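You operate a simulated robot arm through the tools that you are given. There is no shell and no other tool.

You are at the controls of a simulated robot arm. One attempt, no reset.

Task
Put things in order on the top of the pump bench. At the end: the clear cup stands where the purple injector stood; the purple injector stands where the teal injector stood; the teal injector stands on top of the white coils carton (marked "24 V"); the silver steel socket from the top of the pump bench is in the yellow bin (marked "RINGS"); whatever was shut is shut again. Leave all else as you found it, and nothing knocked over.

The check looks at the end state, three seconds after you hand in, the way a careful person would. Anything else that was tipped, shoved, dropped, spilled or broken makes it a failure.

Robot
A 6-joint arm with a two-finger parallel gripper, fixed in place. Base frame: the origin is at the foot of the arm, x ahead of it, y to its left, z up; the work surface is at about z = 0. Lengths are in cm, angles in rad, forces in N, time in s.
With the tool pointing down near the work surface it reaches from about 14 to 58 cm from the base axis. Its first joint turns from -1.152 to 1.152 rad. Payload 2.1 kg.
The TCP is the grasp point between the finger pads, 3 cm short of the fingertips. In the tool frame z runs along the fingers and y along their closing line. Largest opening 9.4 cm; finger width 2.8, thickness 1; the body of the gripper, 5 by 9.6 cm, starts 5.5 cm behind the TCP.
Orientation is that of the tool frame in the base frame, as a unit quaternion [w, x, y, z]. With the fingers straight down and closing along the base's y, the tool's x points along the base's -x, its y along +y and its z along -z.

Tools
- The arm moves only by the tool jog_arm. Its arguments are lists of equal length, an entry for each row: "xyz": the shift along the tool's x, y, z in cm, a list of three; "rotation": the turn, a rotation vector about the tool's x, y, z in rad, a list of three; "jaw": the closure, from 0 (fully open) to 1 (shut). In form: {"xyz": [[x, y, z], ...], "rotation": [[ax, ay, az], ...], "jaw": [jaw, ...]}. A call has 1 to 20 rows; each row is the pose to reach, as a shift and turn from the pose commanded when the call began, along the tool's axes at that moment. A row lasts 0.2 s, in which the tool goes at most 5 cm and 0.15 rad; a call with a longer step from one row to the next is refused whole, and so is a gripper value outside its range. Where a pose cannot be reached the arm comes as near as it can. A force on the tool above 40 N (or 10 N above the force at the start of the call, whichever is more), or a blocked arm, ends the call early, and 0.2 s more pass. The fingers move at their own pace (about 7.2 cm/s each) and stop on an object; they squeeze with about 35 N. The grip force told is the motor's: it shows also when the fingers shut on nothing. Time passes only in rows, and 0.2 s behind the last, so rows that repeat a pose let the fingers close. The reply holds the time, the measured pose of the TCP, the force on the tool along the base axes, the opening and the grip force, in the units named above and with some noise, with the torque about the TCP (base axes, N m) and any sound that the robot's microphone picked up.
- Cameras (640 x 400 px; columns grow to the right, rows downward): "scene" is fixed at [6.06, -38.04, 49.2]; the picture's right is [0.68, -0.74, 0.00], its down [-0.41, -0.38, -0.83] and it looks along [0.61, 0.56, -0.56] (base axes); focal length 214 px, centre (320, 200). "wrist" rides on the gripper at [7.6, 1.4, -10.2] in the tool frame; the picture's right is [-0.18, 0.98, 0.00], its down [-0.75, -0.14, -0.64] and it looks along [-0.63, -0.12, 0.77] (tool axes); focal length 243 px, centre (320, 200). There is no depth. A picture from a camera that has moved, and an enlarged one, comes with that camera's place and axes in the base frame and with its lens. The place of the scene camera against the robot may be out by one fixed shift of up to 1.2 cm in any direction.
- camera(camera): a new picture of that camera. It takes no simulated time.
- enlarge(camera, box): a new picture of the part [left, top, right, bottom] of that camera's present view, enlarged. It takes no simulated time.
- sign_off(): hands the job in; it is judged then, once.

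Places have to be worked out from the pictures, the camera data and where the tool is seen. Open the gripper and draw the arm clear of the work before you hand the job in, unless the task says otherwise.

The tools are called after "Request:" as name(argument=value, ...) on one line, values as JSON. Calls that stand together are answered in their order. jog_arm: Moves the arm, as the interface text tells. Its arguments: {"type":"object","properties":{"xyz":{"type":"array"},"rotation":{"type":"array"},"jaw":{"type":"array"}},"required":["xyz","rotation","jaw"]} The other tools are called the same way: camera (camera) takes a picture; enlarge (camera, box) takes an enlarged picture of a part of a camera's view; sign_off () hands the job in.

At the start:

```text
t: 0.0
ee_pos: [36.64, 12.36, 35.64]
orientation: [0.0, 0.0, 1.0, 0.0]
ft_force: [1.0, 0.1, 0.1]
ft_torque: [0.0, -0.03, 0.01]
gripper_width: 9.39
grasp_force: 0.0
```

scene: 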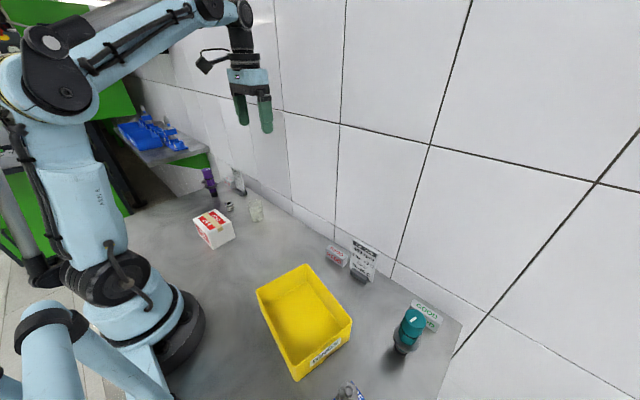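
wrist: 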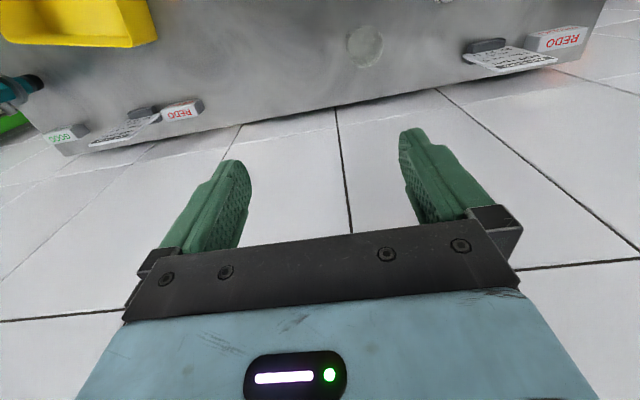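

I'll begin by looking closely at the scene: enlarged views of the cluster at the left, the bin and the teal injector.

Request:
enlarge(camera="scene", box=[180, 150, 290, 260])

Request:
enlarge(camera="scene", box=[320, 230, 480, 400])

Request:
enlarge(camera="scene", box=[240, 250, 380, 400])

Request:
enlarge(camera="scene", box=[80, 90, 220, 200])

```text
3.64 times, centred on (235, 205) of scene
camera zoom: at [6.06, -38.04, 49.2], right [0.68, -0.74, 0.0], down [-0.41, -0.38, -0.83], along [0.61, 0.56, -0.56], focal length 780 px, centre (629, 182)
```

zoom: 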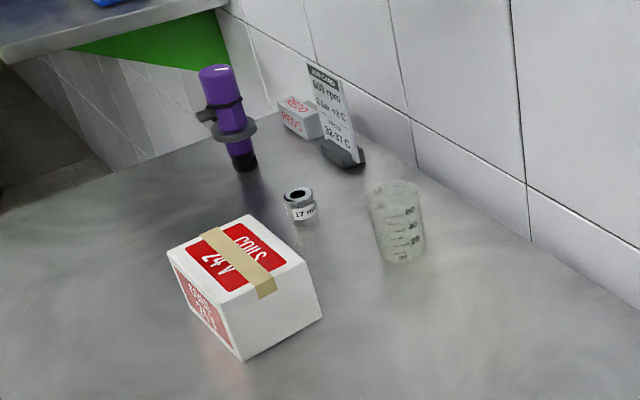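

```text
2.35 times, centred on (400, 315) of scene
camera zoom: at [6.06, -38.04, 49.2], right [0.68, -0.74, 0.0], down [-0.41, -0.38, -0.83], along [0.61, 0.56, -0.56], focal length 505 px, centre (132, -71)
```

zoom: 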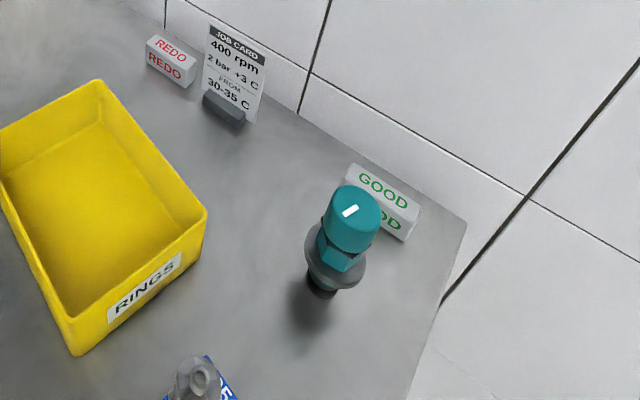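

```text
2.67 times, centred on (310, 325) of scene
camera zoom: at [6.06, -38.04, 49.2], right [0.68, -0.74, 0.0], down [-0.41, -0.38, -0.83], along [0.61, 0.56, -0.56], focal length 572 px, centre (347, -133)
```

zoom: 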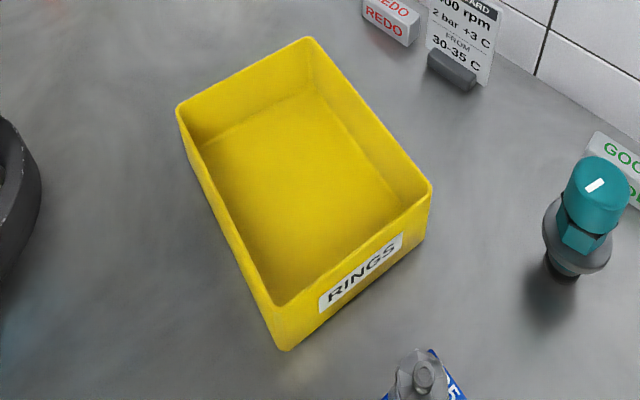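

```text
3.64 times, centred on (150, 145) of scene
camera zoom: at [6.06, -38.04, 49.2], right [0.68, -0.74, 0.0], down [-0.41, -0.38, -0.83], along [0.61, 0.56, -0.56], focal length 780 px, centre (938, 400)
```

zoom: 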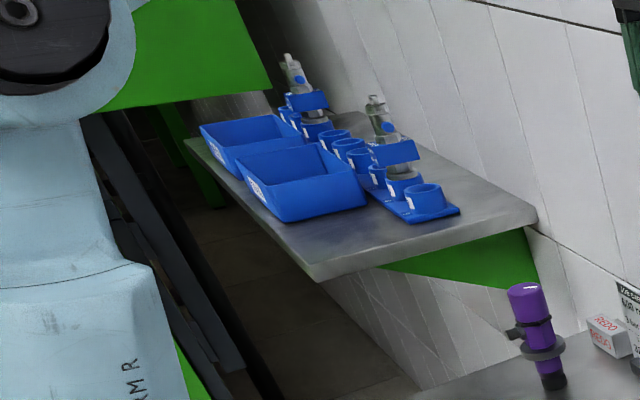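

The scene shows teal near (30,-37), purple near (32,47), the cup near (35,19), the socket near (32,32) and the carton near (22,21). I'll draw the arm back and turn it so the wrist camera can survey the left-hand objects.

Request:
jog_arm(xyz=[[3.3, 0.7, 0.7], [6.6, 1.4, 1.4], [10.0, 2.1, 2.1], [13.3, 2.9, 2.9], [16.6, 3.6, 3.6]], rotation=[[0, 0, -0.13], [0, 0, -0.26], [0, 0, -0.39], [0, 0, -0.52], [0, 0, -0.65]], jaw=[0, 0, 0, 0, 0])

Request:
camera(camera="wrist")

Request:
camera(camera="scene")

```text
t: 1.2
ee_pos: [20.05, 15.94, 31.98]
orientation: [0.0, -0.321, 0.947, 0.0]
ft_force: [-0.2, 0.1, -0.1]
ft_torque: [-0.02, -0.03, -0.01]
gripper_width: 9.41
grasp_force: 0.1
```

```text
taken
camera wrist: at [12.98, 12.39, 42.45], right [-0.45, 0.89, 0.0], down [0.68, 0.35, 0.64], along [0.57, 0.29, -0.77], focal length 243 px, centre (320, 200)
```

wrist: 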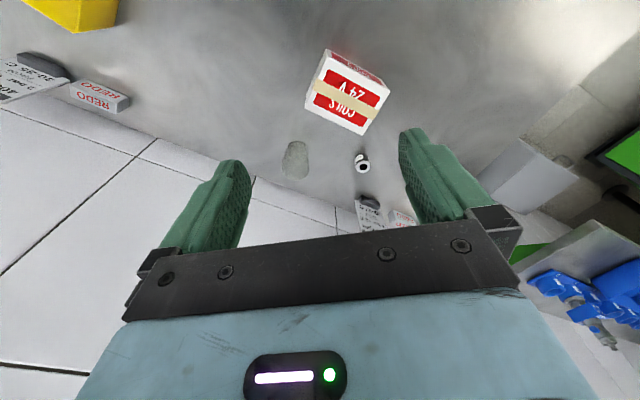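

```text
taken
```

scene: 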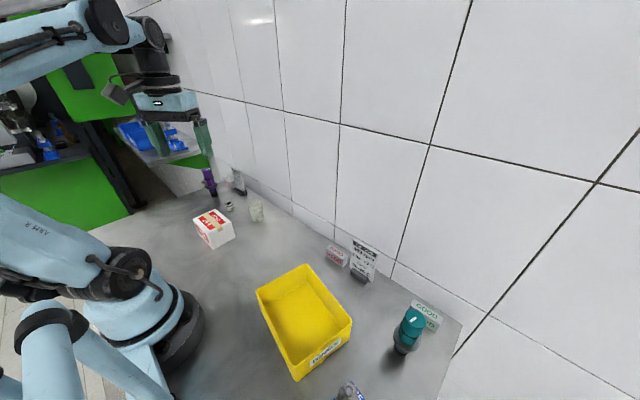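

The carton, cup and socket are visible; the purple injector is hidden behind the right finger. I'll enlarge this view to measure.

Request:
enlarge(camera="wrist", box=[270, 30, 430, 130])

Request:
enlarge(camera="wrist", box=[260, 120, 420, 220])

Request:
enlarge(camera="scene", box=[185, 195, 249, 255])

Request:
enlarge(camera="scene", box=[195, 160, 275, 225])

```text
4.00 times, centred on (350, 80) of wrist
camera zoom: at [12.98, 12.39, 42.45], right [-0.45, 0.89, 0.0], down [0.68, 0.35, 0.64], along [0.57, 0.29, -0.77], focal length 970 px, centre (200, 680)
```

zoom: 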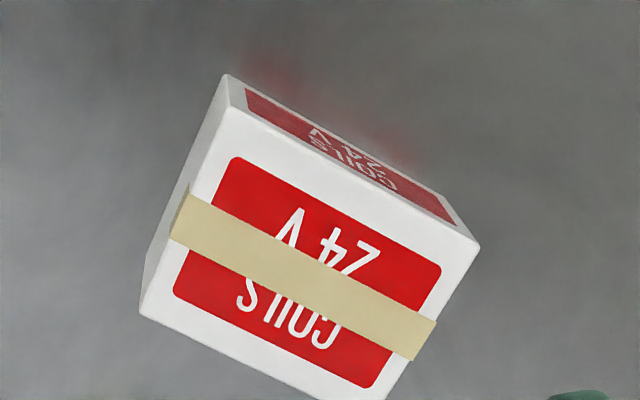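

```text
4.00 times, centred on (340, 170) of wrist
camera zoom: at [12.98, 12.39, 42.45], right [-0.45, 0.89, 0.0], down [0.68, 0.35, 0.64], along [0.57, 0.29, -0.77], focal length 970 px, centre (240, 320)
```

zoom: 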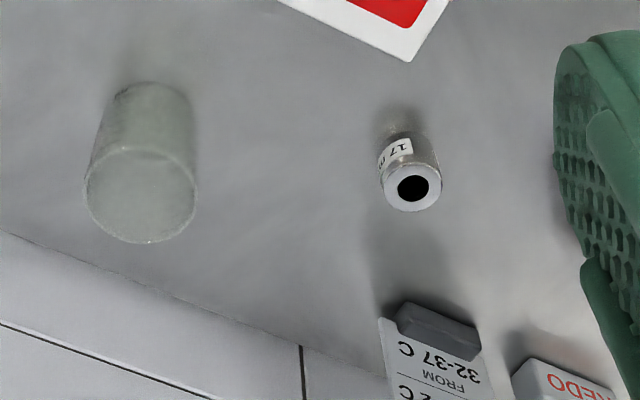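

```text
6.67 times, centred on (217, 225) of scene
camera zoom: at [6.06, -38.04, 49.2], right [0.68, -0.74, 0.0], down [-0.41, -0.38, -0.83], along [0.61, 0.56, -0.56], focal length 1430 px, centre (1007, 33)
```

zoom: 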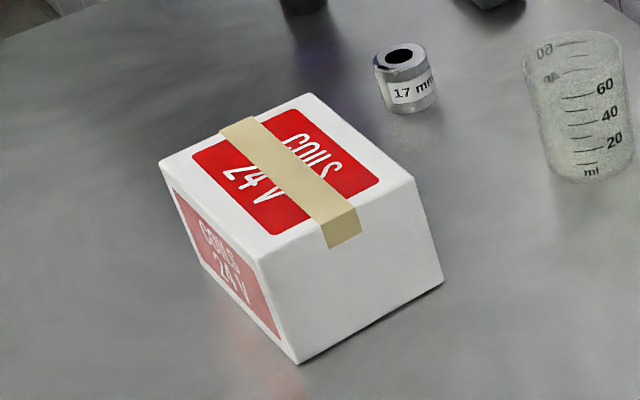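

```text
6.15 times, centred on (235, 192) of scene
camera zoom: at [6.06, -38.04, 49.2], right [0.68, -0.74, 0.0], down [-0.41, -0.38, -0.83], along [0.61, 0.56, -0.56], focal length 1320 px, centre (843, 246)
```

zoom: 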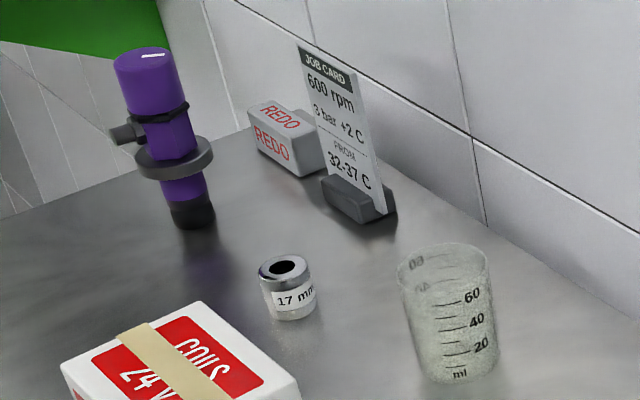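

From the wrist view: carton centre ≈ (21.3, 20.9) with its top at z ≈ 6.3, socket ≈ (31.3, 30.8), cup ≈ (35.1, 18.7). The scene camera seems to read about 1.1 cm too high in y. Next I'll move left to view the purple injector.

Request:
jog_arm(xyz=[[-2.6, 3.4, 0], [-5.2, 6.8, 0], [-7.8, 10.1, 0], [-10.3, 13.5, 0]], rotation=[[0, 0, -0.075], [0, 0, -0.15], [0, 0, -0.225], [0, 0, -0.3]], jaw=[0, 0, 0, 0])

Request:
camera(camera="wrist")

```text
t: 2.2
ee_pos: [20.19, 32.97, 32.04]
orientation: [0.0, -0.458, 0.889, 0.0]
ft_force: [0.0, -0.2, -0.9]
ft_torque: [0.02, 0.01, -0.02]
gripper_width: 9.42
grasp_force: 0.0
```

```text
taken
camera wrist: at [14.4, 27.48, 42.4], right [-0.69, 0.72, 0.0], down [0.55, 0.53, 0.64], along [0.46, 0.45, -0.77], focal length 243 px, centre (320, 200)
```

wrist: 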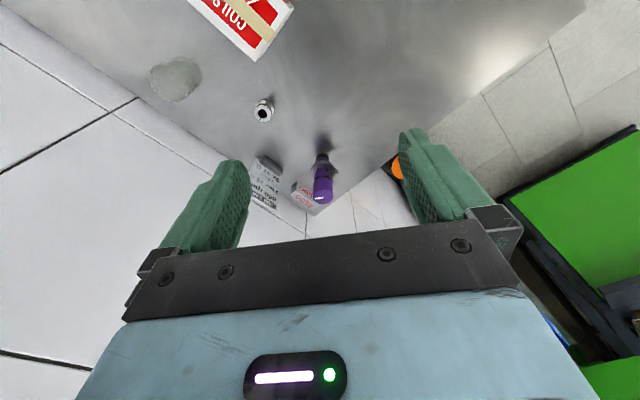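

Request:
enlarge(camera="wrist", box=[270, 130, 382, 220])

Request:
enlarge(camera="wrist", box=[140, 40, 300, 140])

Request:
enlarge(camera="scene", box=[190, 160, 250, 220])

```text
4.44 times, centred on (326, 175) of wrist
camera zoom: at [14.4, 27.48, 42.4], right [-0.69, 0.72, 0.0], down [0.55, 0.53, 0.64], along [0.46, 0.45, -0.77], focal length 1078 px, centre (293, 311)
```

zoom: 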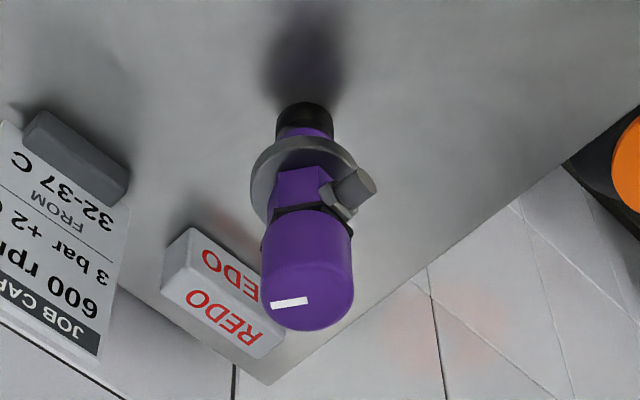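

```text
4.00 times, centred on (220, 90) of wrist
camera zoom: at [14.4, 27.48, 42.4], right [-0.69, 0.72, 0.0], down [0.55, 0.53, 0.64], along [0.46, 0.45, -0.77], focal length 970 px, centre (720, 640)
```

zoom: 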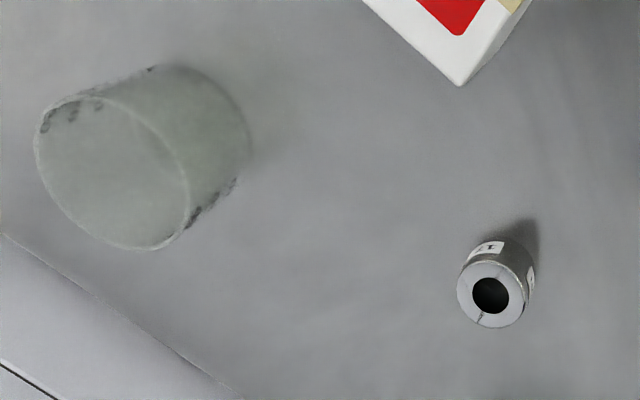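

```text
6.67 times, centred on (220, 190) of scene
camera zoom: at [6.06, -38.05, 49.2], right [0.68, -0.74, 0.0], down [-0.41, -0.38, -0.83], along [0.61, 0.56, -0.56], focal length 1430 px, centre (987, 267)
```

zoom: 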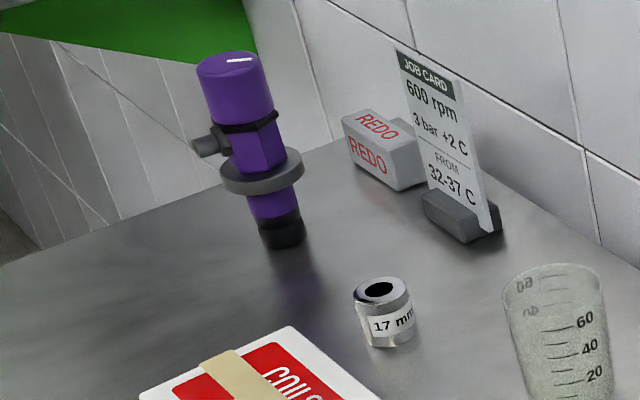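

Purple stands at about (31.5, 44.8), roughly 12 cm tall, with a cap about 3.3 cm wide and a side port pointing toward -x. The REDO block and job card sit behind it at x ≈ 39.5. Next I'll swing to the right to survey the teal injector and the bin.

Request:
jog_arm(xyz=[[2.44, -3.47, 0], [4.88, -6.93, 0], [7.32, -10.4, 0], [9.76, -13.86, 0], [12.2, -17.33, 0], [14.64, -20.8, 0], [17.08, -24.26, 0], [21.44, -25.28, 0], [25.8, -26.3, 0], [30.16, -27.32, 0], [34.52, -28.34, 0], [38.88, -29.36, 0], [43.24, -30.38, 0], [47.6, -31.4, 0]], rotation=[[0, 0, 0.118], [0, 0, 0.236], [0, 0, 0.354], [0, 0, 0.472], [0, 0, 0.59], [0, 0, 0.708], [0, 0, 0.826], [0, 0, 0.944], [0, 0, 1.062], [0, 0, 1.18], [0, 0, 1.298], [0, 0, 1.416], [0, 0, 1.534], [0, 0, 1.65]], jaw=[0, 0, 0, 0, 0, 0, 0, 0, 0, 0, 0, 0, 0, 0])

Request:
camera(camera="wrist")

Request:
camera(camera="scene")

```text
t: 5.2
ee_pos: [17.92, -24.1, 31.8]
orientation: [0.0, 0.343, 0.939, 0.0]
ft_force: [0.4, -0.8, 0.7]
ft_torque: [0.0, -0.01, -0.03]
gripper_width: 9.42
grasp_force: 0.1
```

```text
taken
camera wrist: at [12.92, -18.14, 42.26], right [0.77, 0.63, 0.0], down [0.48, -0.59, 0.64], along [0.41, -0.5, -0.77], focal length 243 px, centre (320, 200)
```

wrist: 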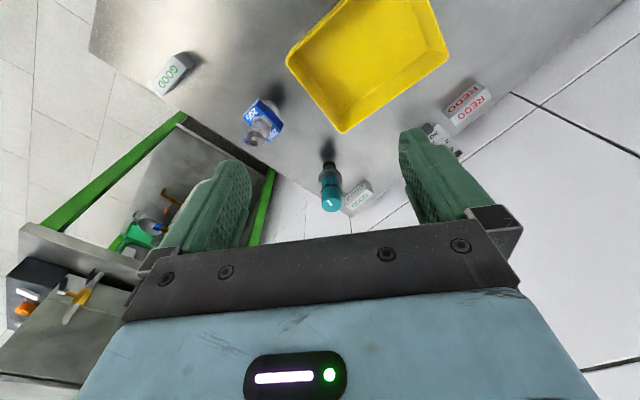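

```text
taken
```

scene: 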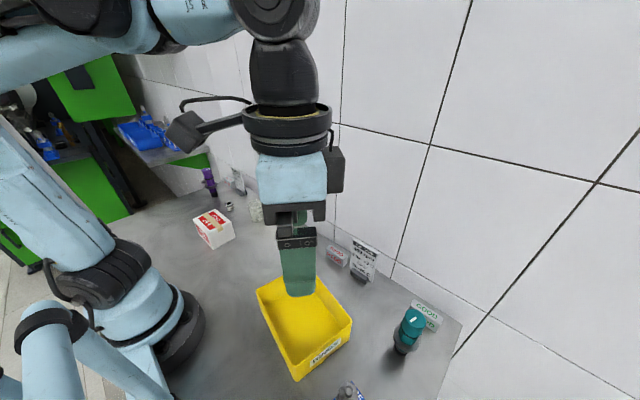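

Request:
enlarge(camera="wrist", box=[280, 130, 392, 220])

Request:
enlarge(camera="wrist", box=[230, 0, 470, 150])

Request:
enlarge(camera="scene", box=[370, 280, 450, 370])

Request:
enlarge(camera="wrist", box=[130, 30, 310, 170])

```text
4.44 times, centred on (336, 175) of wrist
camera zoom: at [12.92, -18.14, 42.26], right [0.77, 0.63, 0.0], down [0.48, -0.59, 0.64], along [0.41, -0.5, -0.77], focal length 1078 px, centre (249, 311)
```

zoom: 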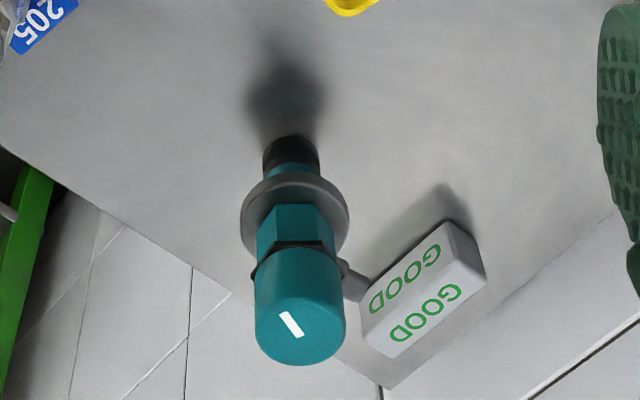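

```text
2.67 times, centred on (350, 75) of wrist
camera zoom: at [12.92, -18.14, 42.26], right [0.77, 0.63, 0.0], down [0.48, -0.59, 0.64], along [0.41, -0.5, -0.77], focal length 647 px, centre (240, 533)
```

zoom: 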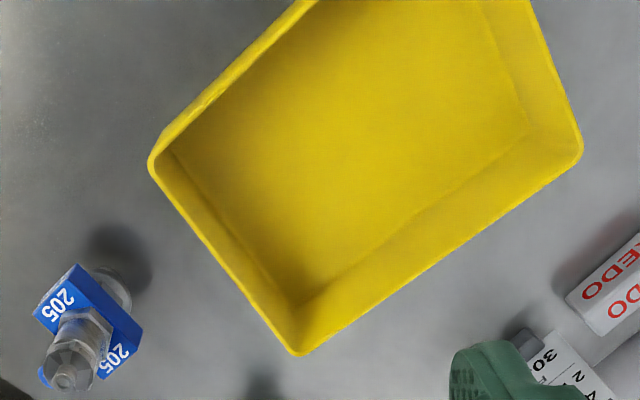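

```text
4.44 times, centred on (410, 325) of scene
camera zoom: at [6.06, -38.04, 49.2], right [0.68, -0.74, 0.0], down [-0.41, -0.38, -0.83], along [0.61, 0.56, -0.56], focal length 953 px, centre (-80, -356)
```

zoom: 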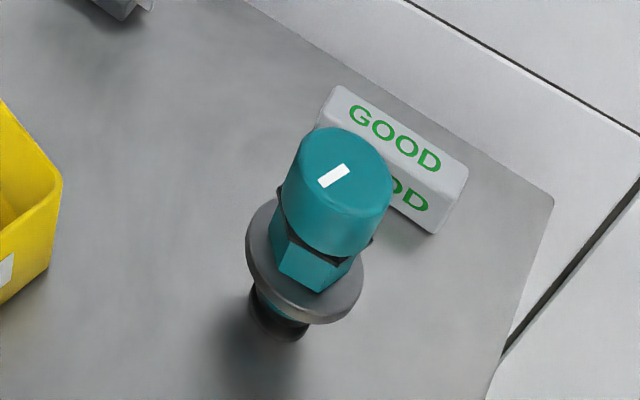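

```text
2.86 times, centred on (220, 100) of wrist
camera zoom: at [12.92, -18.14, 42.26], right [0.77, 0.63, 0.0], down [0.48, -0.59, 0.64], along [0.41, -0.5, -0.77], focal length 693 px, centre (606, 486)
```

zoom: 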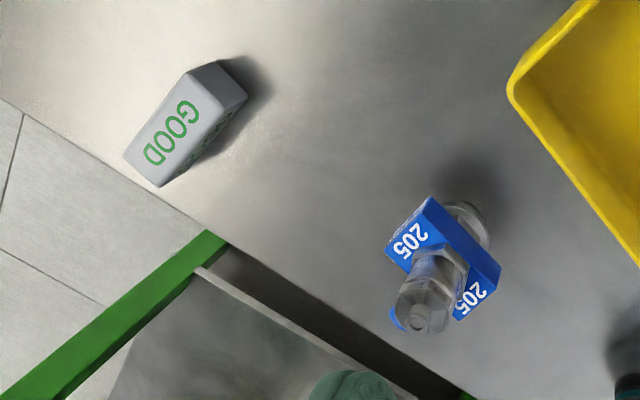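

Teal stands at about (30.9, -36.9), roughly 12 cm tall. The bin centre is near (21, -19) with its rim at about 8 cm, and a GOOD block sits around (39, -38). I'll move to 10 cm above the teal cap and check alignment; the cap should appear near pixel (320, 117).

Request:
jog_arm(xyz=[[-3.63, -0.29, 1.0], [-7.27, -0.57, 2.5], [-10.9, -0.86, 5.0], [-14.54, -1.14, 7.5], [-18.17, -1.43, 9.8], [-18.17, -1.43, 9.8]], rotation=[[0, 0, 0], [0, 0, 0], [0, 0, 0], [0, 0, 0], [0, 0, 0], [0, 0, 0]], jaw=[0, 0, 0, 0, 0, 0])

Request:
camera(camera="wrist")

Request:
camera(camera="scene")

```text
t: 6.6
ee_pos: [30.9, -36.85, 22.11]
orientation: [0.0, 0.343, 0.939, 0.0]
ft_force: [0.1, -0.3, -0.3]
ft_torque: [0.04, 0.03, -0.03]
gripper_width: 9.4
grasp_force: 0.1
```

```text
taken
camera wrist: at [25.95, -30.94, 32.57], right [0.77, 0.63, 0.0], down [0.49, -0.59, 0.64], along [0.41, -0.5, -0.77], focal length 243 px, centre (320, 200)
```

wrist: 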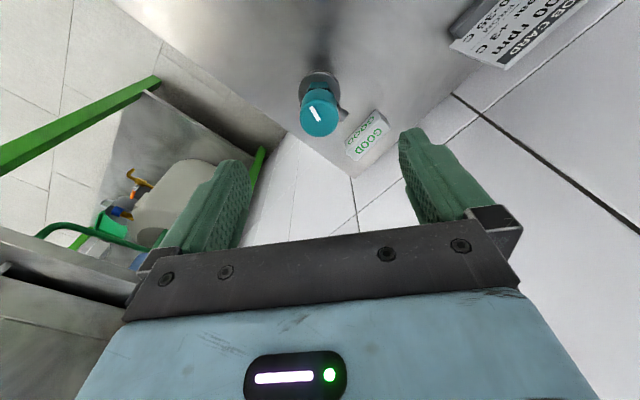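

```text
taken
```

scene: 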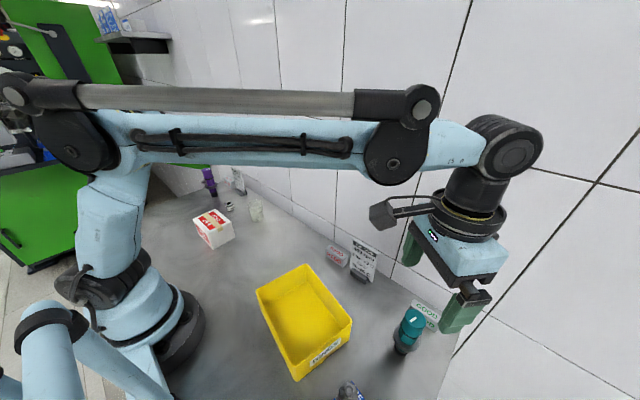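

Request:
enlarge(camera="wrist", box=[270, 60, 400, 150])

```text
4.44 times, centred on (335, 105) of wrist
camera zoom: at [25.95, -30.94, 32.57], right [0.77, 0.63, 0.0], down [0.49, -0.59, 0.64], along [0.41, -0.5, -0.77], focal length 1078 px, centre (253, 622)
```

zoom: 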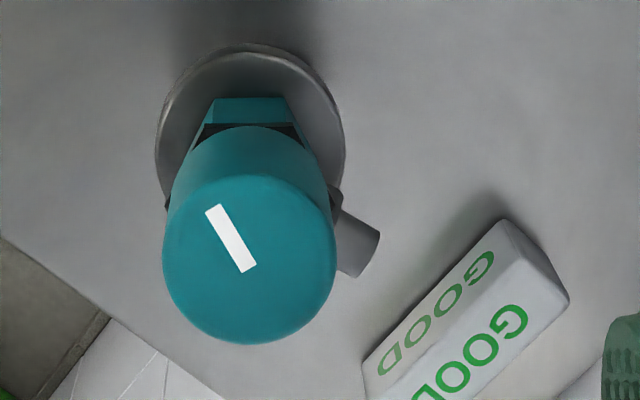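

The cap centre is within about 0.1 cm along the closing line and about 0.2 cm the other way. I'll descend so the fingertips come to z ≈ 8.5, alongside the cap.

Request:
jog_arm(xyz=[[-0.1, 0, 3.0], [-0.15, 0, 6.0], [-0.15, 0, 8.5], [-0.15, 0, 10.6], [-0.15, 0, 10.6]], rotation=[[0, 0, 0], [0, 0, 0], [0, 0, 0], [0, 0, 0], [0, 0, 0]], jaw=[0, 0, 0, 0, 0])

Request:
camera(camera="wrist")

Request:
enlarge(camera="scene", box=[360, 230, 480, 370])

```text
t: 7.8
ee_pos: [31.05, -36.86, 11.52]
orientation: [0.0, 0.343, 0.939, -0.001]
ft_force: [-0.4, -0.3, 0.2]
ft_torque: [-0.02, 0.05, 0.02]
gripper_width: 9.41
grasp_force: 0.1
```

```text
taken
camera wrist: at [26.04, -31.0, 21.96], right [0.77, 0.63, 0.0], down [0.49, -0.59, 0.64], along [0.41, -0.5, -0.77], focal length 243 px, centre (320, 200)
```

wrist: 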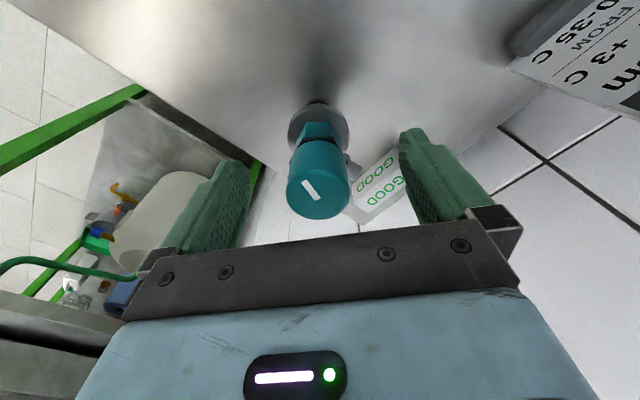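

```text
2.86 times, centred on (420, 300) of scene
camera zoom: at [6.06, -38.04, 49.2], right [0.68, -0.74, 0.0], down [-0.41, -0.38, -0.83], along [0.61, 0.56, -0.56], focal length 613 px, centre (34, -86)
```

zoom: 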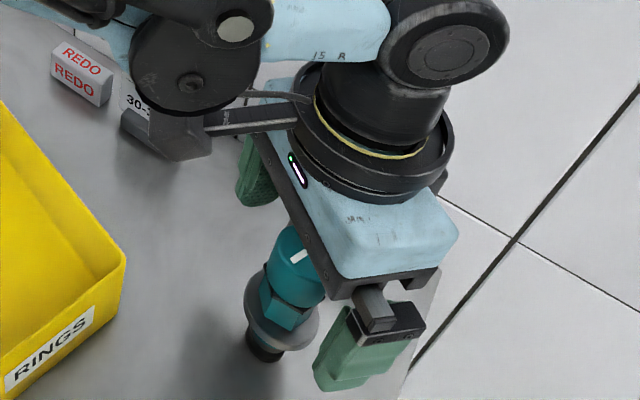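

The cap is centred between the fingers (centre near pixel (319,195), expected (320,194)). Closing the fingers now.

Request:
jog_arm(xyz=[[0, 0, 0], [0, 0, 0], [0, 0, 0], [0, 0, 0], [0, 0, 0]], rotation=[[0, 0, 0], [0, 0, 0], [0, 0, 0], [0, 0, 0], [0, 0, 0]], jaw=[0.3, 0.6, 1, 1, 1])

Request:
camera(camera="wrist")

```text
t: 9.0
ee_pos: [31.23, -36.82, 11.54]
orientation: [0.0, 0.342, 0.94, 0.0]
ft_force: [0.0, -0.1, 0.2]
ft_torque: [-0.02, 0.07, 0.0]
gripper_width: 3.33
grasp_force: 34.9
```

```text
taken
camera wrist: at [26.04, -31.0, 21.99], right [0.77, 0.63, 0.0], down [0.49, -0.59, 0.64], along [0.41, -0.5, -0.77], focal length 243 px, centre (320, 200)
```

wrist: 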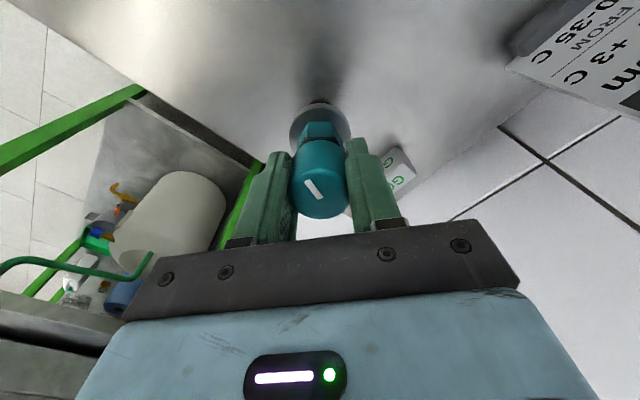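

Gripped at width 3.33 with 35 N. Lifting straight up 19 cm, slowly at first.

Request:
jog_arm(xyz=[[0, 0, -0.5], [0, 0, -2.0], [0, 0, -4.5], [0, 0, -7.5], [0, 0, -10.5], [0, 0, -13.5], [0, 0, -16.5], [0, 0, -18.5], [0, 0, -19]], rotation=[[0, 0, 0], [0, 0, 0], [0, 0, 0], [0, 0, 0], [0, 0, 0], [0, 0, 0], [0, 0, 0], [0, 0, 0], [0, 0, 0]], jaw=[1, 1, 1, 1, 1, 1, 1, 1, 1])

Request:
camera(camera="wrist")

Request:
camera(camera="scene")

```text
t: 11.0
ee_pos: [31.14, -36.9, 30.75]
orientation: [0.0, 0.343, 0.939, 0.0]
ft_force: [-0.5, -0.1, -3.1]
ft_torque: [-0.02, 0.02, -0.03]
gripper_width: 3.3
grasp_force: 35.0
```

```text
taken
camera wrist: at [26.07, -31.01, 41.1], right [0.77, 0.63, 0.0], down [0.49, -0.59, 0.64], along [0.41, -0.5, -0.77], focal length 243 px, centre (320, 200)
```

wrist: 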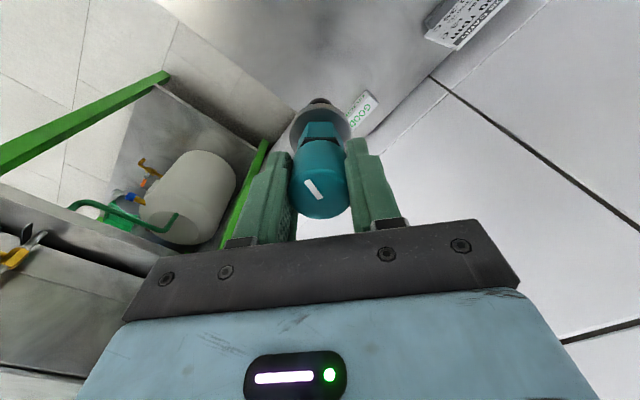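

```text
taken
```

scene: 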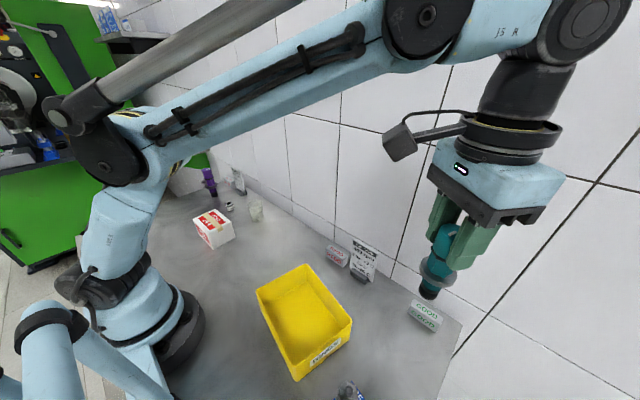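

Teal hangs straight in the grip and weighs about 3 N. I'll carry it level at z ≈ 30 to above the carton at (21.3, 20.9), turning the tool on the way.

Request:
jog_arm(xyz=[[2.79, 2.37, 0], [5.59, 4.74, 0], [8.38, 7.11, 0], [11.18, 9.48, 0], [13.97, 11.84, 0], [16.76, 14.21, 0], [19.56, 16.58, 0], [22.35, 18.95, 0], [25.14, 21.32, 0], [27.94, 23.69, 0], [30.73, 26.06, 0], [33.53, 28.43, 0], [36.32, 30.79, 0], [39.11, 33.16, 0], [41.91, 35.53, 0], [44.0, 37.3, 0], [44.7, 37.9, 0], [44.7, 37.9, 0]], rotation=[[0, 0, -0.078], [0, 0, -0.156], [0, 0, -0.234], [0, 0, -0.312], [0, 0, -0.39], [0, 0, -0.469], [0, 0, -0.547], [0, 0, -0.625], [0, 0, -0.703], [0, 0, -0.781], [0, 0, -0.859], [0, 0, -0.937], [0, 0, -1.015], [0, 0, -1.094], [0, 0, -1.172], [0, 0, -1.23], [0, 0, -1.25], [0, 0, -1.25]], jaw=[1, 1, 1, 1, 1, 1, 1, 1, 1, 1, 1, 1, 1, 1, 1, 1, 1, 1])

Request:
camera(camera="wrist")

Request:
camera(camera="scene")

```text
t: 14.8
ee_pos: [21.11, 20.82, 30.59]
orientation: [0.0, -0.271, 0.963, 0.0]
ft_force: [0.5, 0.0, -2.8]
ft_torque: [0.01, -0.02, -0.03]
gripper_width: 3.33
grasp_force: 35.1
```

```text
taken
camera wrist: at [13.89, 18.05, 41.02], right [-0.36, 0.93, 0.0], down [0.72, 0.27, 0.64], along [0.6, 0.23, -0.77], focal length 243 px, centre (320, 200)
```

wrist: 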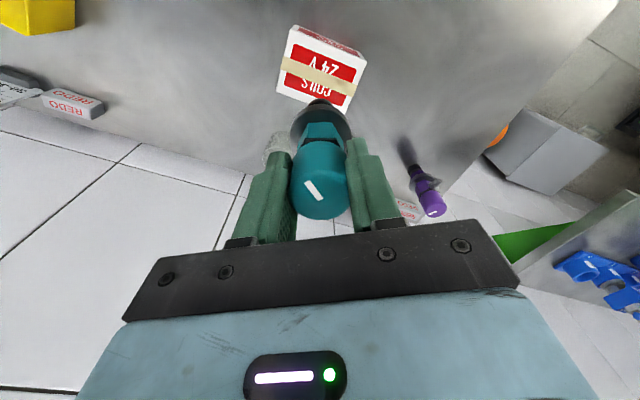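

```text
taken
```

scene: 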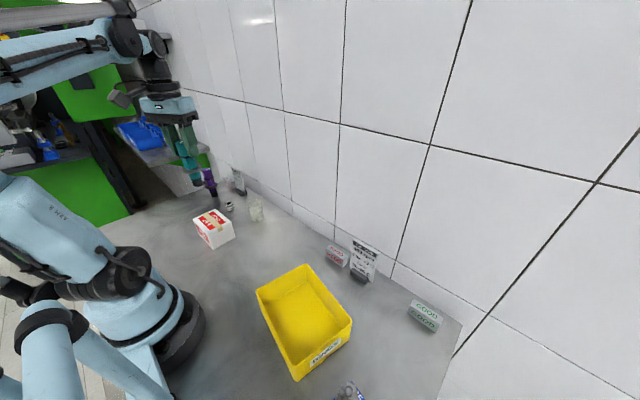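

Request:
enlarge(camera="wrist", box=[250, 10, 394, 110])

```text
4.00 times, centred on (322, 60) of wrist
camera zoom: at [13.89, 18.05, 41.02], right [-0.36, 0.93, 0.0], down [0.72, 0.27, 0.64], along [0.6, 0.23, -0.77], focal length 970 px, centre (312, 760)
```

zoom: 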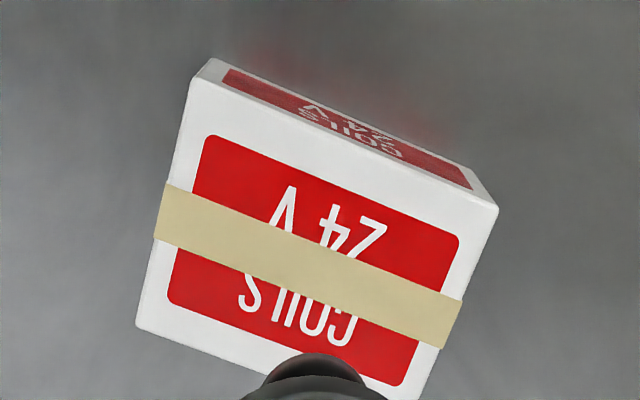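

The carton top spans x ≈ 17.6–24.9, y ≈ 15.8–25.9, with its centre at (21.2, 20.8), which is where the TCP is. I'll lower the injector until its foot is just above the carton (TCP z ≈ 18.7).

Request:
jog_arm(xyz=[[0, 0, 2.5], [0, 0, 5.0], [0, 0, 7.5], [0, 0, 9.8], [0, 0, 11.2], [0, 0, 11.9], [0, 0, 11.9]], rotation=[[0, 0, 0], [0, 0, 0], [0, 0, 0], [0, 0, 0], [0, 0, 0], [0, 0, 0], [0, 0, 0]], jaw=[1, 1, 1, 1, 1, 1, 1])

Request:
enlarge(camera="scene", box=[170, 150, 270, 260])

Request:
camera(camera="wrist")

```text
t: 16.4
ee_pos: [21.21, 20.93, 18.65]
orientation: [0.0, -0.272, 0.962, 0.0]
ft_force: [-0.5, -0.3, -3.4]
ft_torque: [0.01, 0.0, 0.02]
gripper_width: 3.31
grasp_force: 35.2
```

```text
3.64 times, centred on (220, 205) of scene
camera zoom: at [6.06, -38.04, 49.2], right [0.68, -0.74, 0.0], down [-0.41, -0.38, -0.83], along [0.61, 0.56, -0.56], focal length 780 px, centre (684, 182)
```

zoom: 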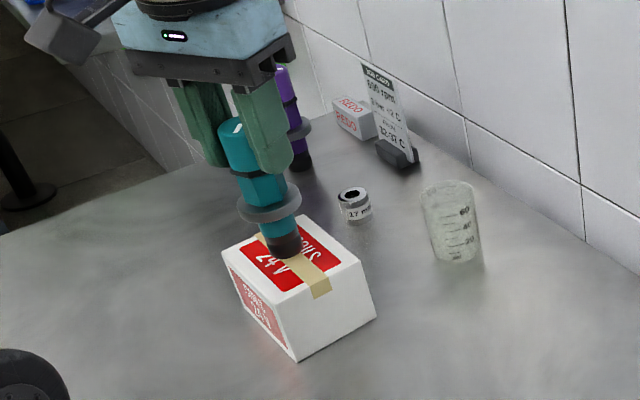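

```text
taken
camera wrist: at [13.92, 18.02, 29.11], right [-0.36, 0.93, 0.0], down [0.72, 0.27, 0.64], along [0.6, 0.23, -0.77], focal length 243 px, centre (320, 200)
```

wrist: 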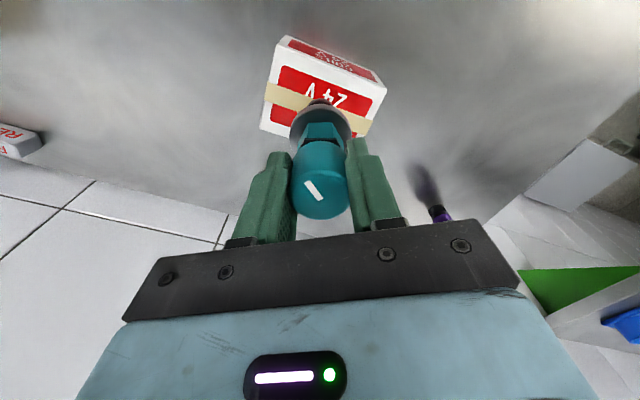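

The foot hovers over the middle of the carton top. I'll lower in small steps and watch the force.

Request:
jog_arm(xyz=[[0, 0, 0.1], [0, 0, 0.2], [0, 0, 0.3], [0, 0, 0.4]], rotation=[[0, 0, 0], [0, 0, 0], [0, 0, 0], [0, 0, 0]], jaw=[1, 1, 1, 1])

Request:
enlarge(camera="scene", box=[195, 185, 245, 225])

```text
t: 17.4
ee_pos: [21.25, 20.92, 18.27]
orientation: [0.0, -0.271, 0.962, 0.0]
ft_force: [-0.5, -0.5, -2.8]
ft_torque: [0.01, -0.01, 0.0]
gripper_width: 3.33
grasp_force: 35.1
```

```text
10.00 times, centred on (220, 205) of scene
camera zoom: at [6.06, -38.04, 49.2], right [0.68, -0.74, 0.0], down [-0.41, -0.38, -0.83], along [0.61, 0.56, -0.56], focal length 2145 px, centre (1320, 150)
```

zoom: 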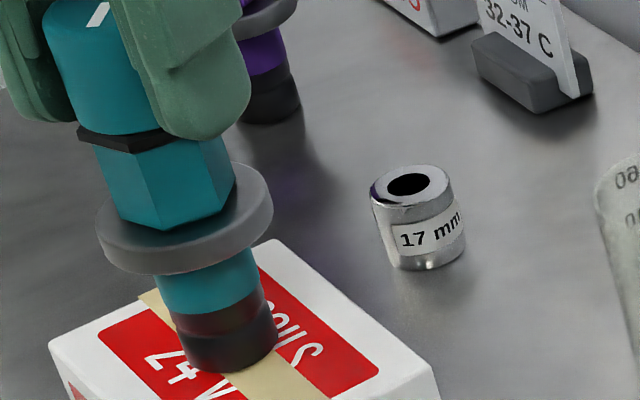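

Force is still just the weight, so no contact yet. I'll continue down.

Request:
jog_arm(xyz=[[0, 0, 0.1], [0, 0, 0.2]], rotation=[[0, 0, 0], [0, 0, 0]], jaw=[1, 1])

```text
t: 18.0
ee_pos: [21.27, 20.8, 18.15]
orientation: [0.0, -0.272, 0.962, 0.0]
ft_force: [-0.6, -0.5, 5.7]
ft_torque: [-0.04, 0.13, 0.01]
gripper_width: 3.32
grasp_force: 35.1
```

Contact: force went to +5.7 N, so the carton top is at about 6.6 cm. I'll open the fingers gently and then rise straight up.

Request:
jog_arm(xyz=[[0, 0, 0], [0, 0, 0], [0, 0, 0], [0, 0, 0], [0, 0, 0], [0, 0, 0]], rotation=[[0, 0, 0], [0, 0, 0], [0, 0, 0], [0, 0, 0], [0, 0, 0], [0, 0, 0]], jaw=[0.62, 0.58, 0.5, 0.4, 0.2, 0.2])

Request:
enlarge(camera="scene", box=[170, 150, 270, 260])

Request:
camera(camera="wrist")

```text
t: 19.4
ee_pos: [21.25, 20.89, 18.02]
orientation: [0.0, -0.271, 0.963, 0.0]
ft_force: [-0.4, 0.2, 0.1]
ft_torque: [0.02, 0.0, 0.0]
gripper_width: 7.53
grasp_force: 0.0
```

```text
3.64 times, centred on (220, 205) of scene
camera zoom: at [6.06, -38.04, 49.2], right [0.68, -0.74, 0.0], down [-0.41, -0.38, -0.83], along [0.61, 0.56, -0.56], focal length 780 px, centre (684, 182)
```

zoom: 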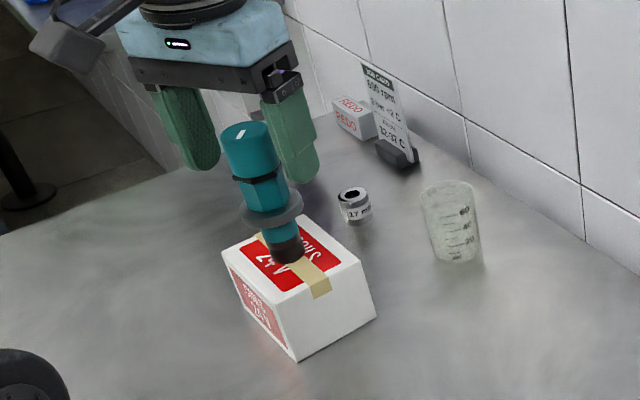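

```text
taken
camera wrist: at [13.93, 18.0, 28.54], right [-0.36, 0.93, 0.0], down [0.72, 0.27, 0.64], along [0.6, 0.23, -0.77], focal length 243 px, centre (320, 200)
```

wrist: 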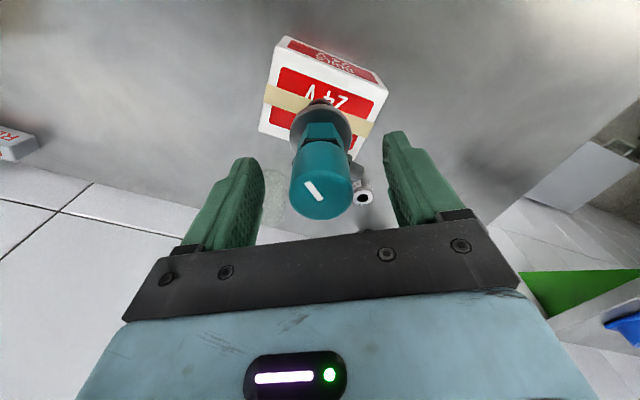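

Teal stands upright and centred on the carton. Rising straight up to clear it.

Request:
jog_arm(xyz=[[0, 0, -1.5], [0, 0, -4.5], [0, 0, -8.0], [0, 0, -11.5], [0, 0, -13.5]], rotation=[[0, 0, 0], [0, 0, 0], [0, 0, 0], [0, 0, 0], [0, 0, 0]], jaw=[0.1, 0, 0, 0, 0])

Request:
enlarge(camera="scene", box=[170, 150, 270, 260])

```text
t: 20.6
ee_pos: [21.17, 20.84, 31.46]
orientation: [0.0, -0.272, 0.962, 0.0]
ft_force: [-0.1, 0.6, 1.0]
ft_torque: [0.05, 0.02, 0.03]
gripper_width: 9.4
grasp_force: 0.1
```

```text
3.64 times, centred on (220, 205) of scene
camera zoom: at [6.06, -38.04, 49.2], right [0.68, -0.74, 0.0], down [-0.41, -0.38, -0.83], along [0.61, 0.56, -0.56], focal length 780 px, centre (684, 182)
```

zoom: 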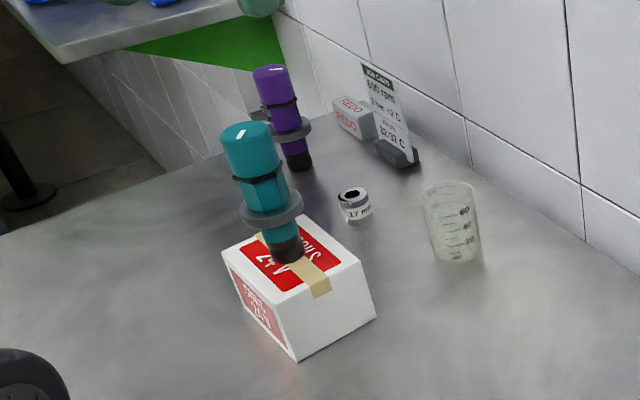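

Both injectors look upright and the carton hasn't moved. Next I'll go to above the purple injector at (31.5, 44.8), TCP z ≈ 22.

Request:
jog_arm(xyz=[[-3.04, 2.16, 0], [-6.09, 4.31, 0], [-9.13, 6.47, 1.0], [-12.17, 8.63, 3.0], [-15.21, 10.79, 5.0], [-18.26, 12.94, 7.5], [-21.3, 15.1, 9.4], [-21.3, 15.1, 9.4]], rotation=[[0, 0, -0.057], [0, 0, -0.114], [0, 0, -0.171], [0, 0, -0.229], [0, 0, -0.286], [0, 0, -0.343], [0, 0, -0.4], [0, 0, -0.4]], jaw=[0, 0, 0, 0, 0, 0, 0, 0])

Request:
camera(camera="wrist")

Request:
camera(camera="scene")

```text
t: 22.4
ee_pos: [31.44, 44.93, 22.14]
orientation: [-0.001, -0.458, 0.889, -0.001]
ft_force: [0.4, 0.0, -0.1]
ft_torque: [0.01, 0.0, -0.01]
gripper_width: 9.39
grasp_force: 0.0
```

```text
taken
camera wrist: at [25.83, 39.44, 32.59], right [-0.69, 0.72, 0.0], down [0.55, 0.53, 0.64], along [0.46, 0.45, -0.77], focal length 243 px, centre (320, 200)
```

wrist: 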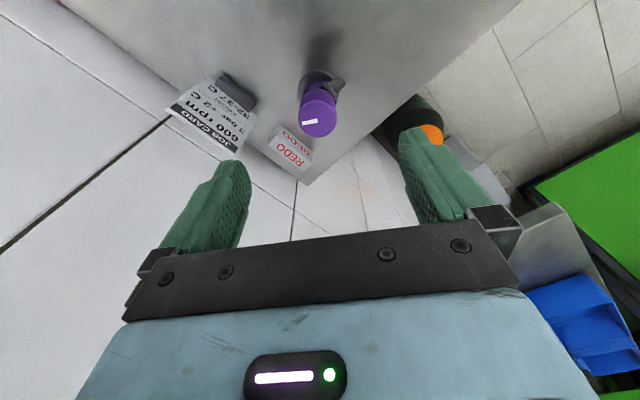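

```text
taken
```

scene: 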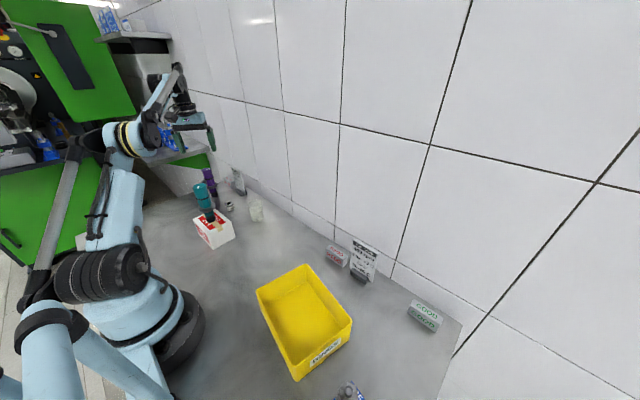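

Request:
enlarge(camera="wrist", box=[255, 60, 385, 150])

```text
4.44 times, centred on (320, 105) of wrist
camera zoom: at [25.83, 39.44, 32.59], right [-0.69, 0.72, 0.0], down [0.55, 0.53, 0.64], along [0.46, 0.45, -0.77], focal length 1078 px, centre (320, 622)
```

zoom: 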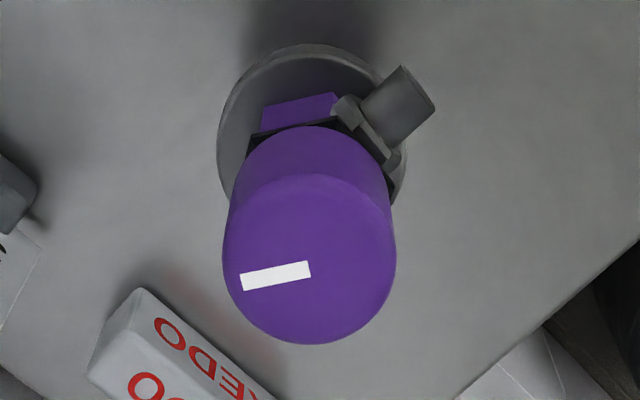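

The cap centre is about 0.2 cm off along the closing line, so I'll correct by -0.2 in tool y. Then I'll descend to the same relative height as for teal.

Request:
jog_arm(xyz=[[-0.1, -0.2, 3.0], [-0.11, -0.2, 6.0], [-0.11, -0.2, 8.5], [-0.11, -0.2, 10.6], [-0.11, -0.2, 10.6]], rotation=[[0, 0, 0], [0, 0, 0], [0, 0, 0], [0, 0, 0], [0, 0, 0]], jaw=[0, 0, 0, 0, 0])

Request:
camera(camera="wrist")

Request:
enlarge(camera="scene", box=[170, 120, 270, 230])

```text
t: 23.6
ee_pos: [31.87, 44.91, 11.58]
orientation: [-0.001, -0.457, 0.89, 0.001]
ft_force: [0.8, -0.3, 0.0]
ft_torque: [0.02, -0.02, 0.0]
gripper_width: 9.41
grasp_force: 0.0
```

```text
taken
camera wrist: at [26.06, 39.39, 22.01], right [-0.69, 0.72, 0.0], down [0.55, 0.53, 0.64], along [0.46, 0.45, -0.77], focal length 243 px, centre (320, 200)
```

wrist: 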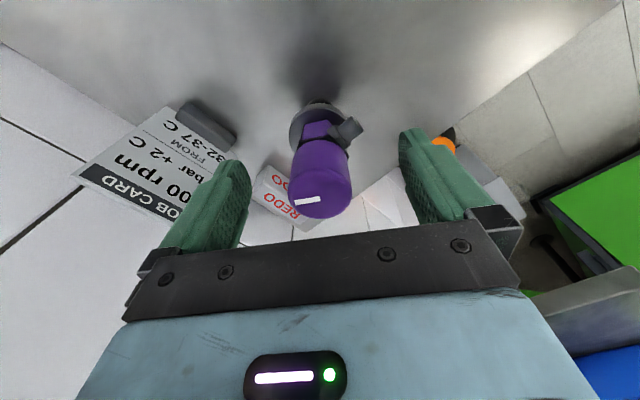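

```text
3.64 times, centred on (220, 175) of scene
camera zoom: at [6.06, -38.04, 49.2], right [0.68, -0.74, 0.0], down [-0.41, -0.38, -0.83], along [0.61, 0.56, -0.56], focal length 780 px, centre (684, 291)
```

zoom: 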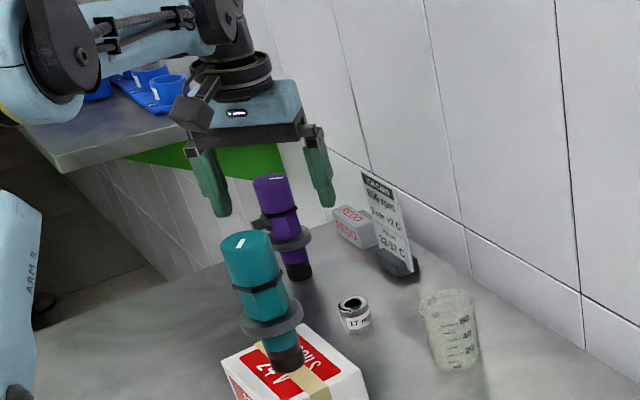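

The purple cap is centred at pixel (320,195). Closing.

Request:
jog_arm(xyz=[[0, 0, 0], [0, 0, 0], [0, 0, 0], [0, 0, 0], [0, 0, 0]], rotation=[[0, 0, 0], [0, 0, 0], [0, 0, 0], [0, 0, 0], [0, 0, 0]], jaw=[0.3, 0.6, 1, 1, 1])

Request:
camera(camera="wrist")

```text
t: 24.8
ee_pos: [31.87, 44.96, 11.55]
orientation: [0.0, -0.457, 0.889, 0.0]
ft_force: [1.7, -0.7, -0.3]
ft_torque: [-0.04, -0.07, 0.02]
gripper_width: 3.31
grasp_force: 34.9
```

```text
taken
camera wrist: at [26.07, 39.39, 22.04], right [-0.69, 0.72, 0.0], down [0.55, 0.53, 0.64], along [0.46, 0.44, -0.77], focal length 243 px, centre (320, 200)
```

wrist: 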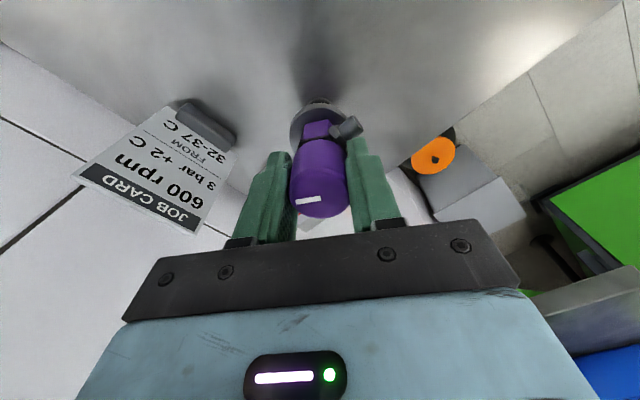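

Gripped at 3.31 cm with 35 N. Lifting straight up 19 cm.

Request:
jog_arm(xyz=[[0, 0, -0.5], [0, 0, -2.0], [0, 0, -4.5], [0, 0, -7.5], [0, 0, -10.5], [0, 0, -13.5], [0, 0, -16.5], [0, 0, -18.5], [0, 0, -19]], rotation=[[0, 0, 0], [0, 0, 0], [0, 0, 0], [0, 0, 0], [0, 0, 0], [0, 0, 0], [0, 0, 0], [0, 0, 0], [0, 0, 0]], jaw=[1, 1, 1, 1, 1, 1, 1, 1, 1])

Request:
camera(camera="scene")

Request:
camera(camera="wrist")

```text
t: 26.8
ee_pos: [30.22, 42.6, 27.91]
orientation: [0.001, -0.457, 0.889, 0.0]
ft_force: [0.1, -0.4, -2.7]
ft_torque: [0.0, 0.01, -0.02]
gripper_width: 3.32
grasp_force: 35.2
out of reach, approached as far as the arm can: row 6, 7, 8, 9
```

```text
taken
```

scene: 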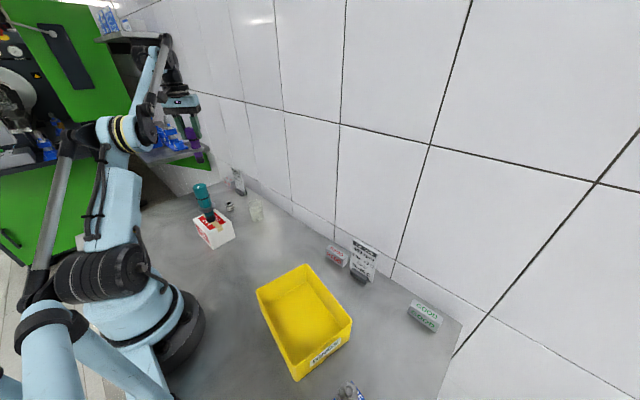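

```text
taken
camera wrist: at [24.49, 37.1, 38.36], right [-0.69, 0.72, 0.0], down [0.55, 0.53, 0.64], along [0.46, 0.45, -0.77], focal length 243 px, centre (320, 200)
```

wrist: 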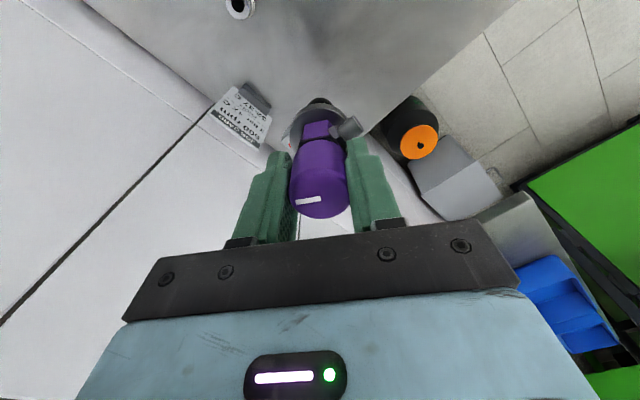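

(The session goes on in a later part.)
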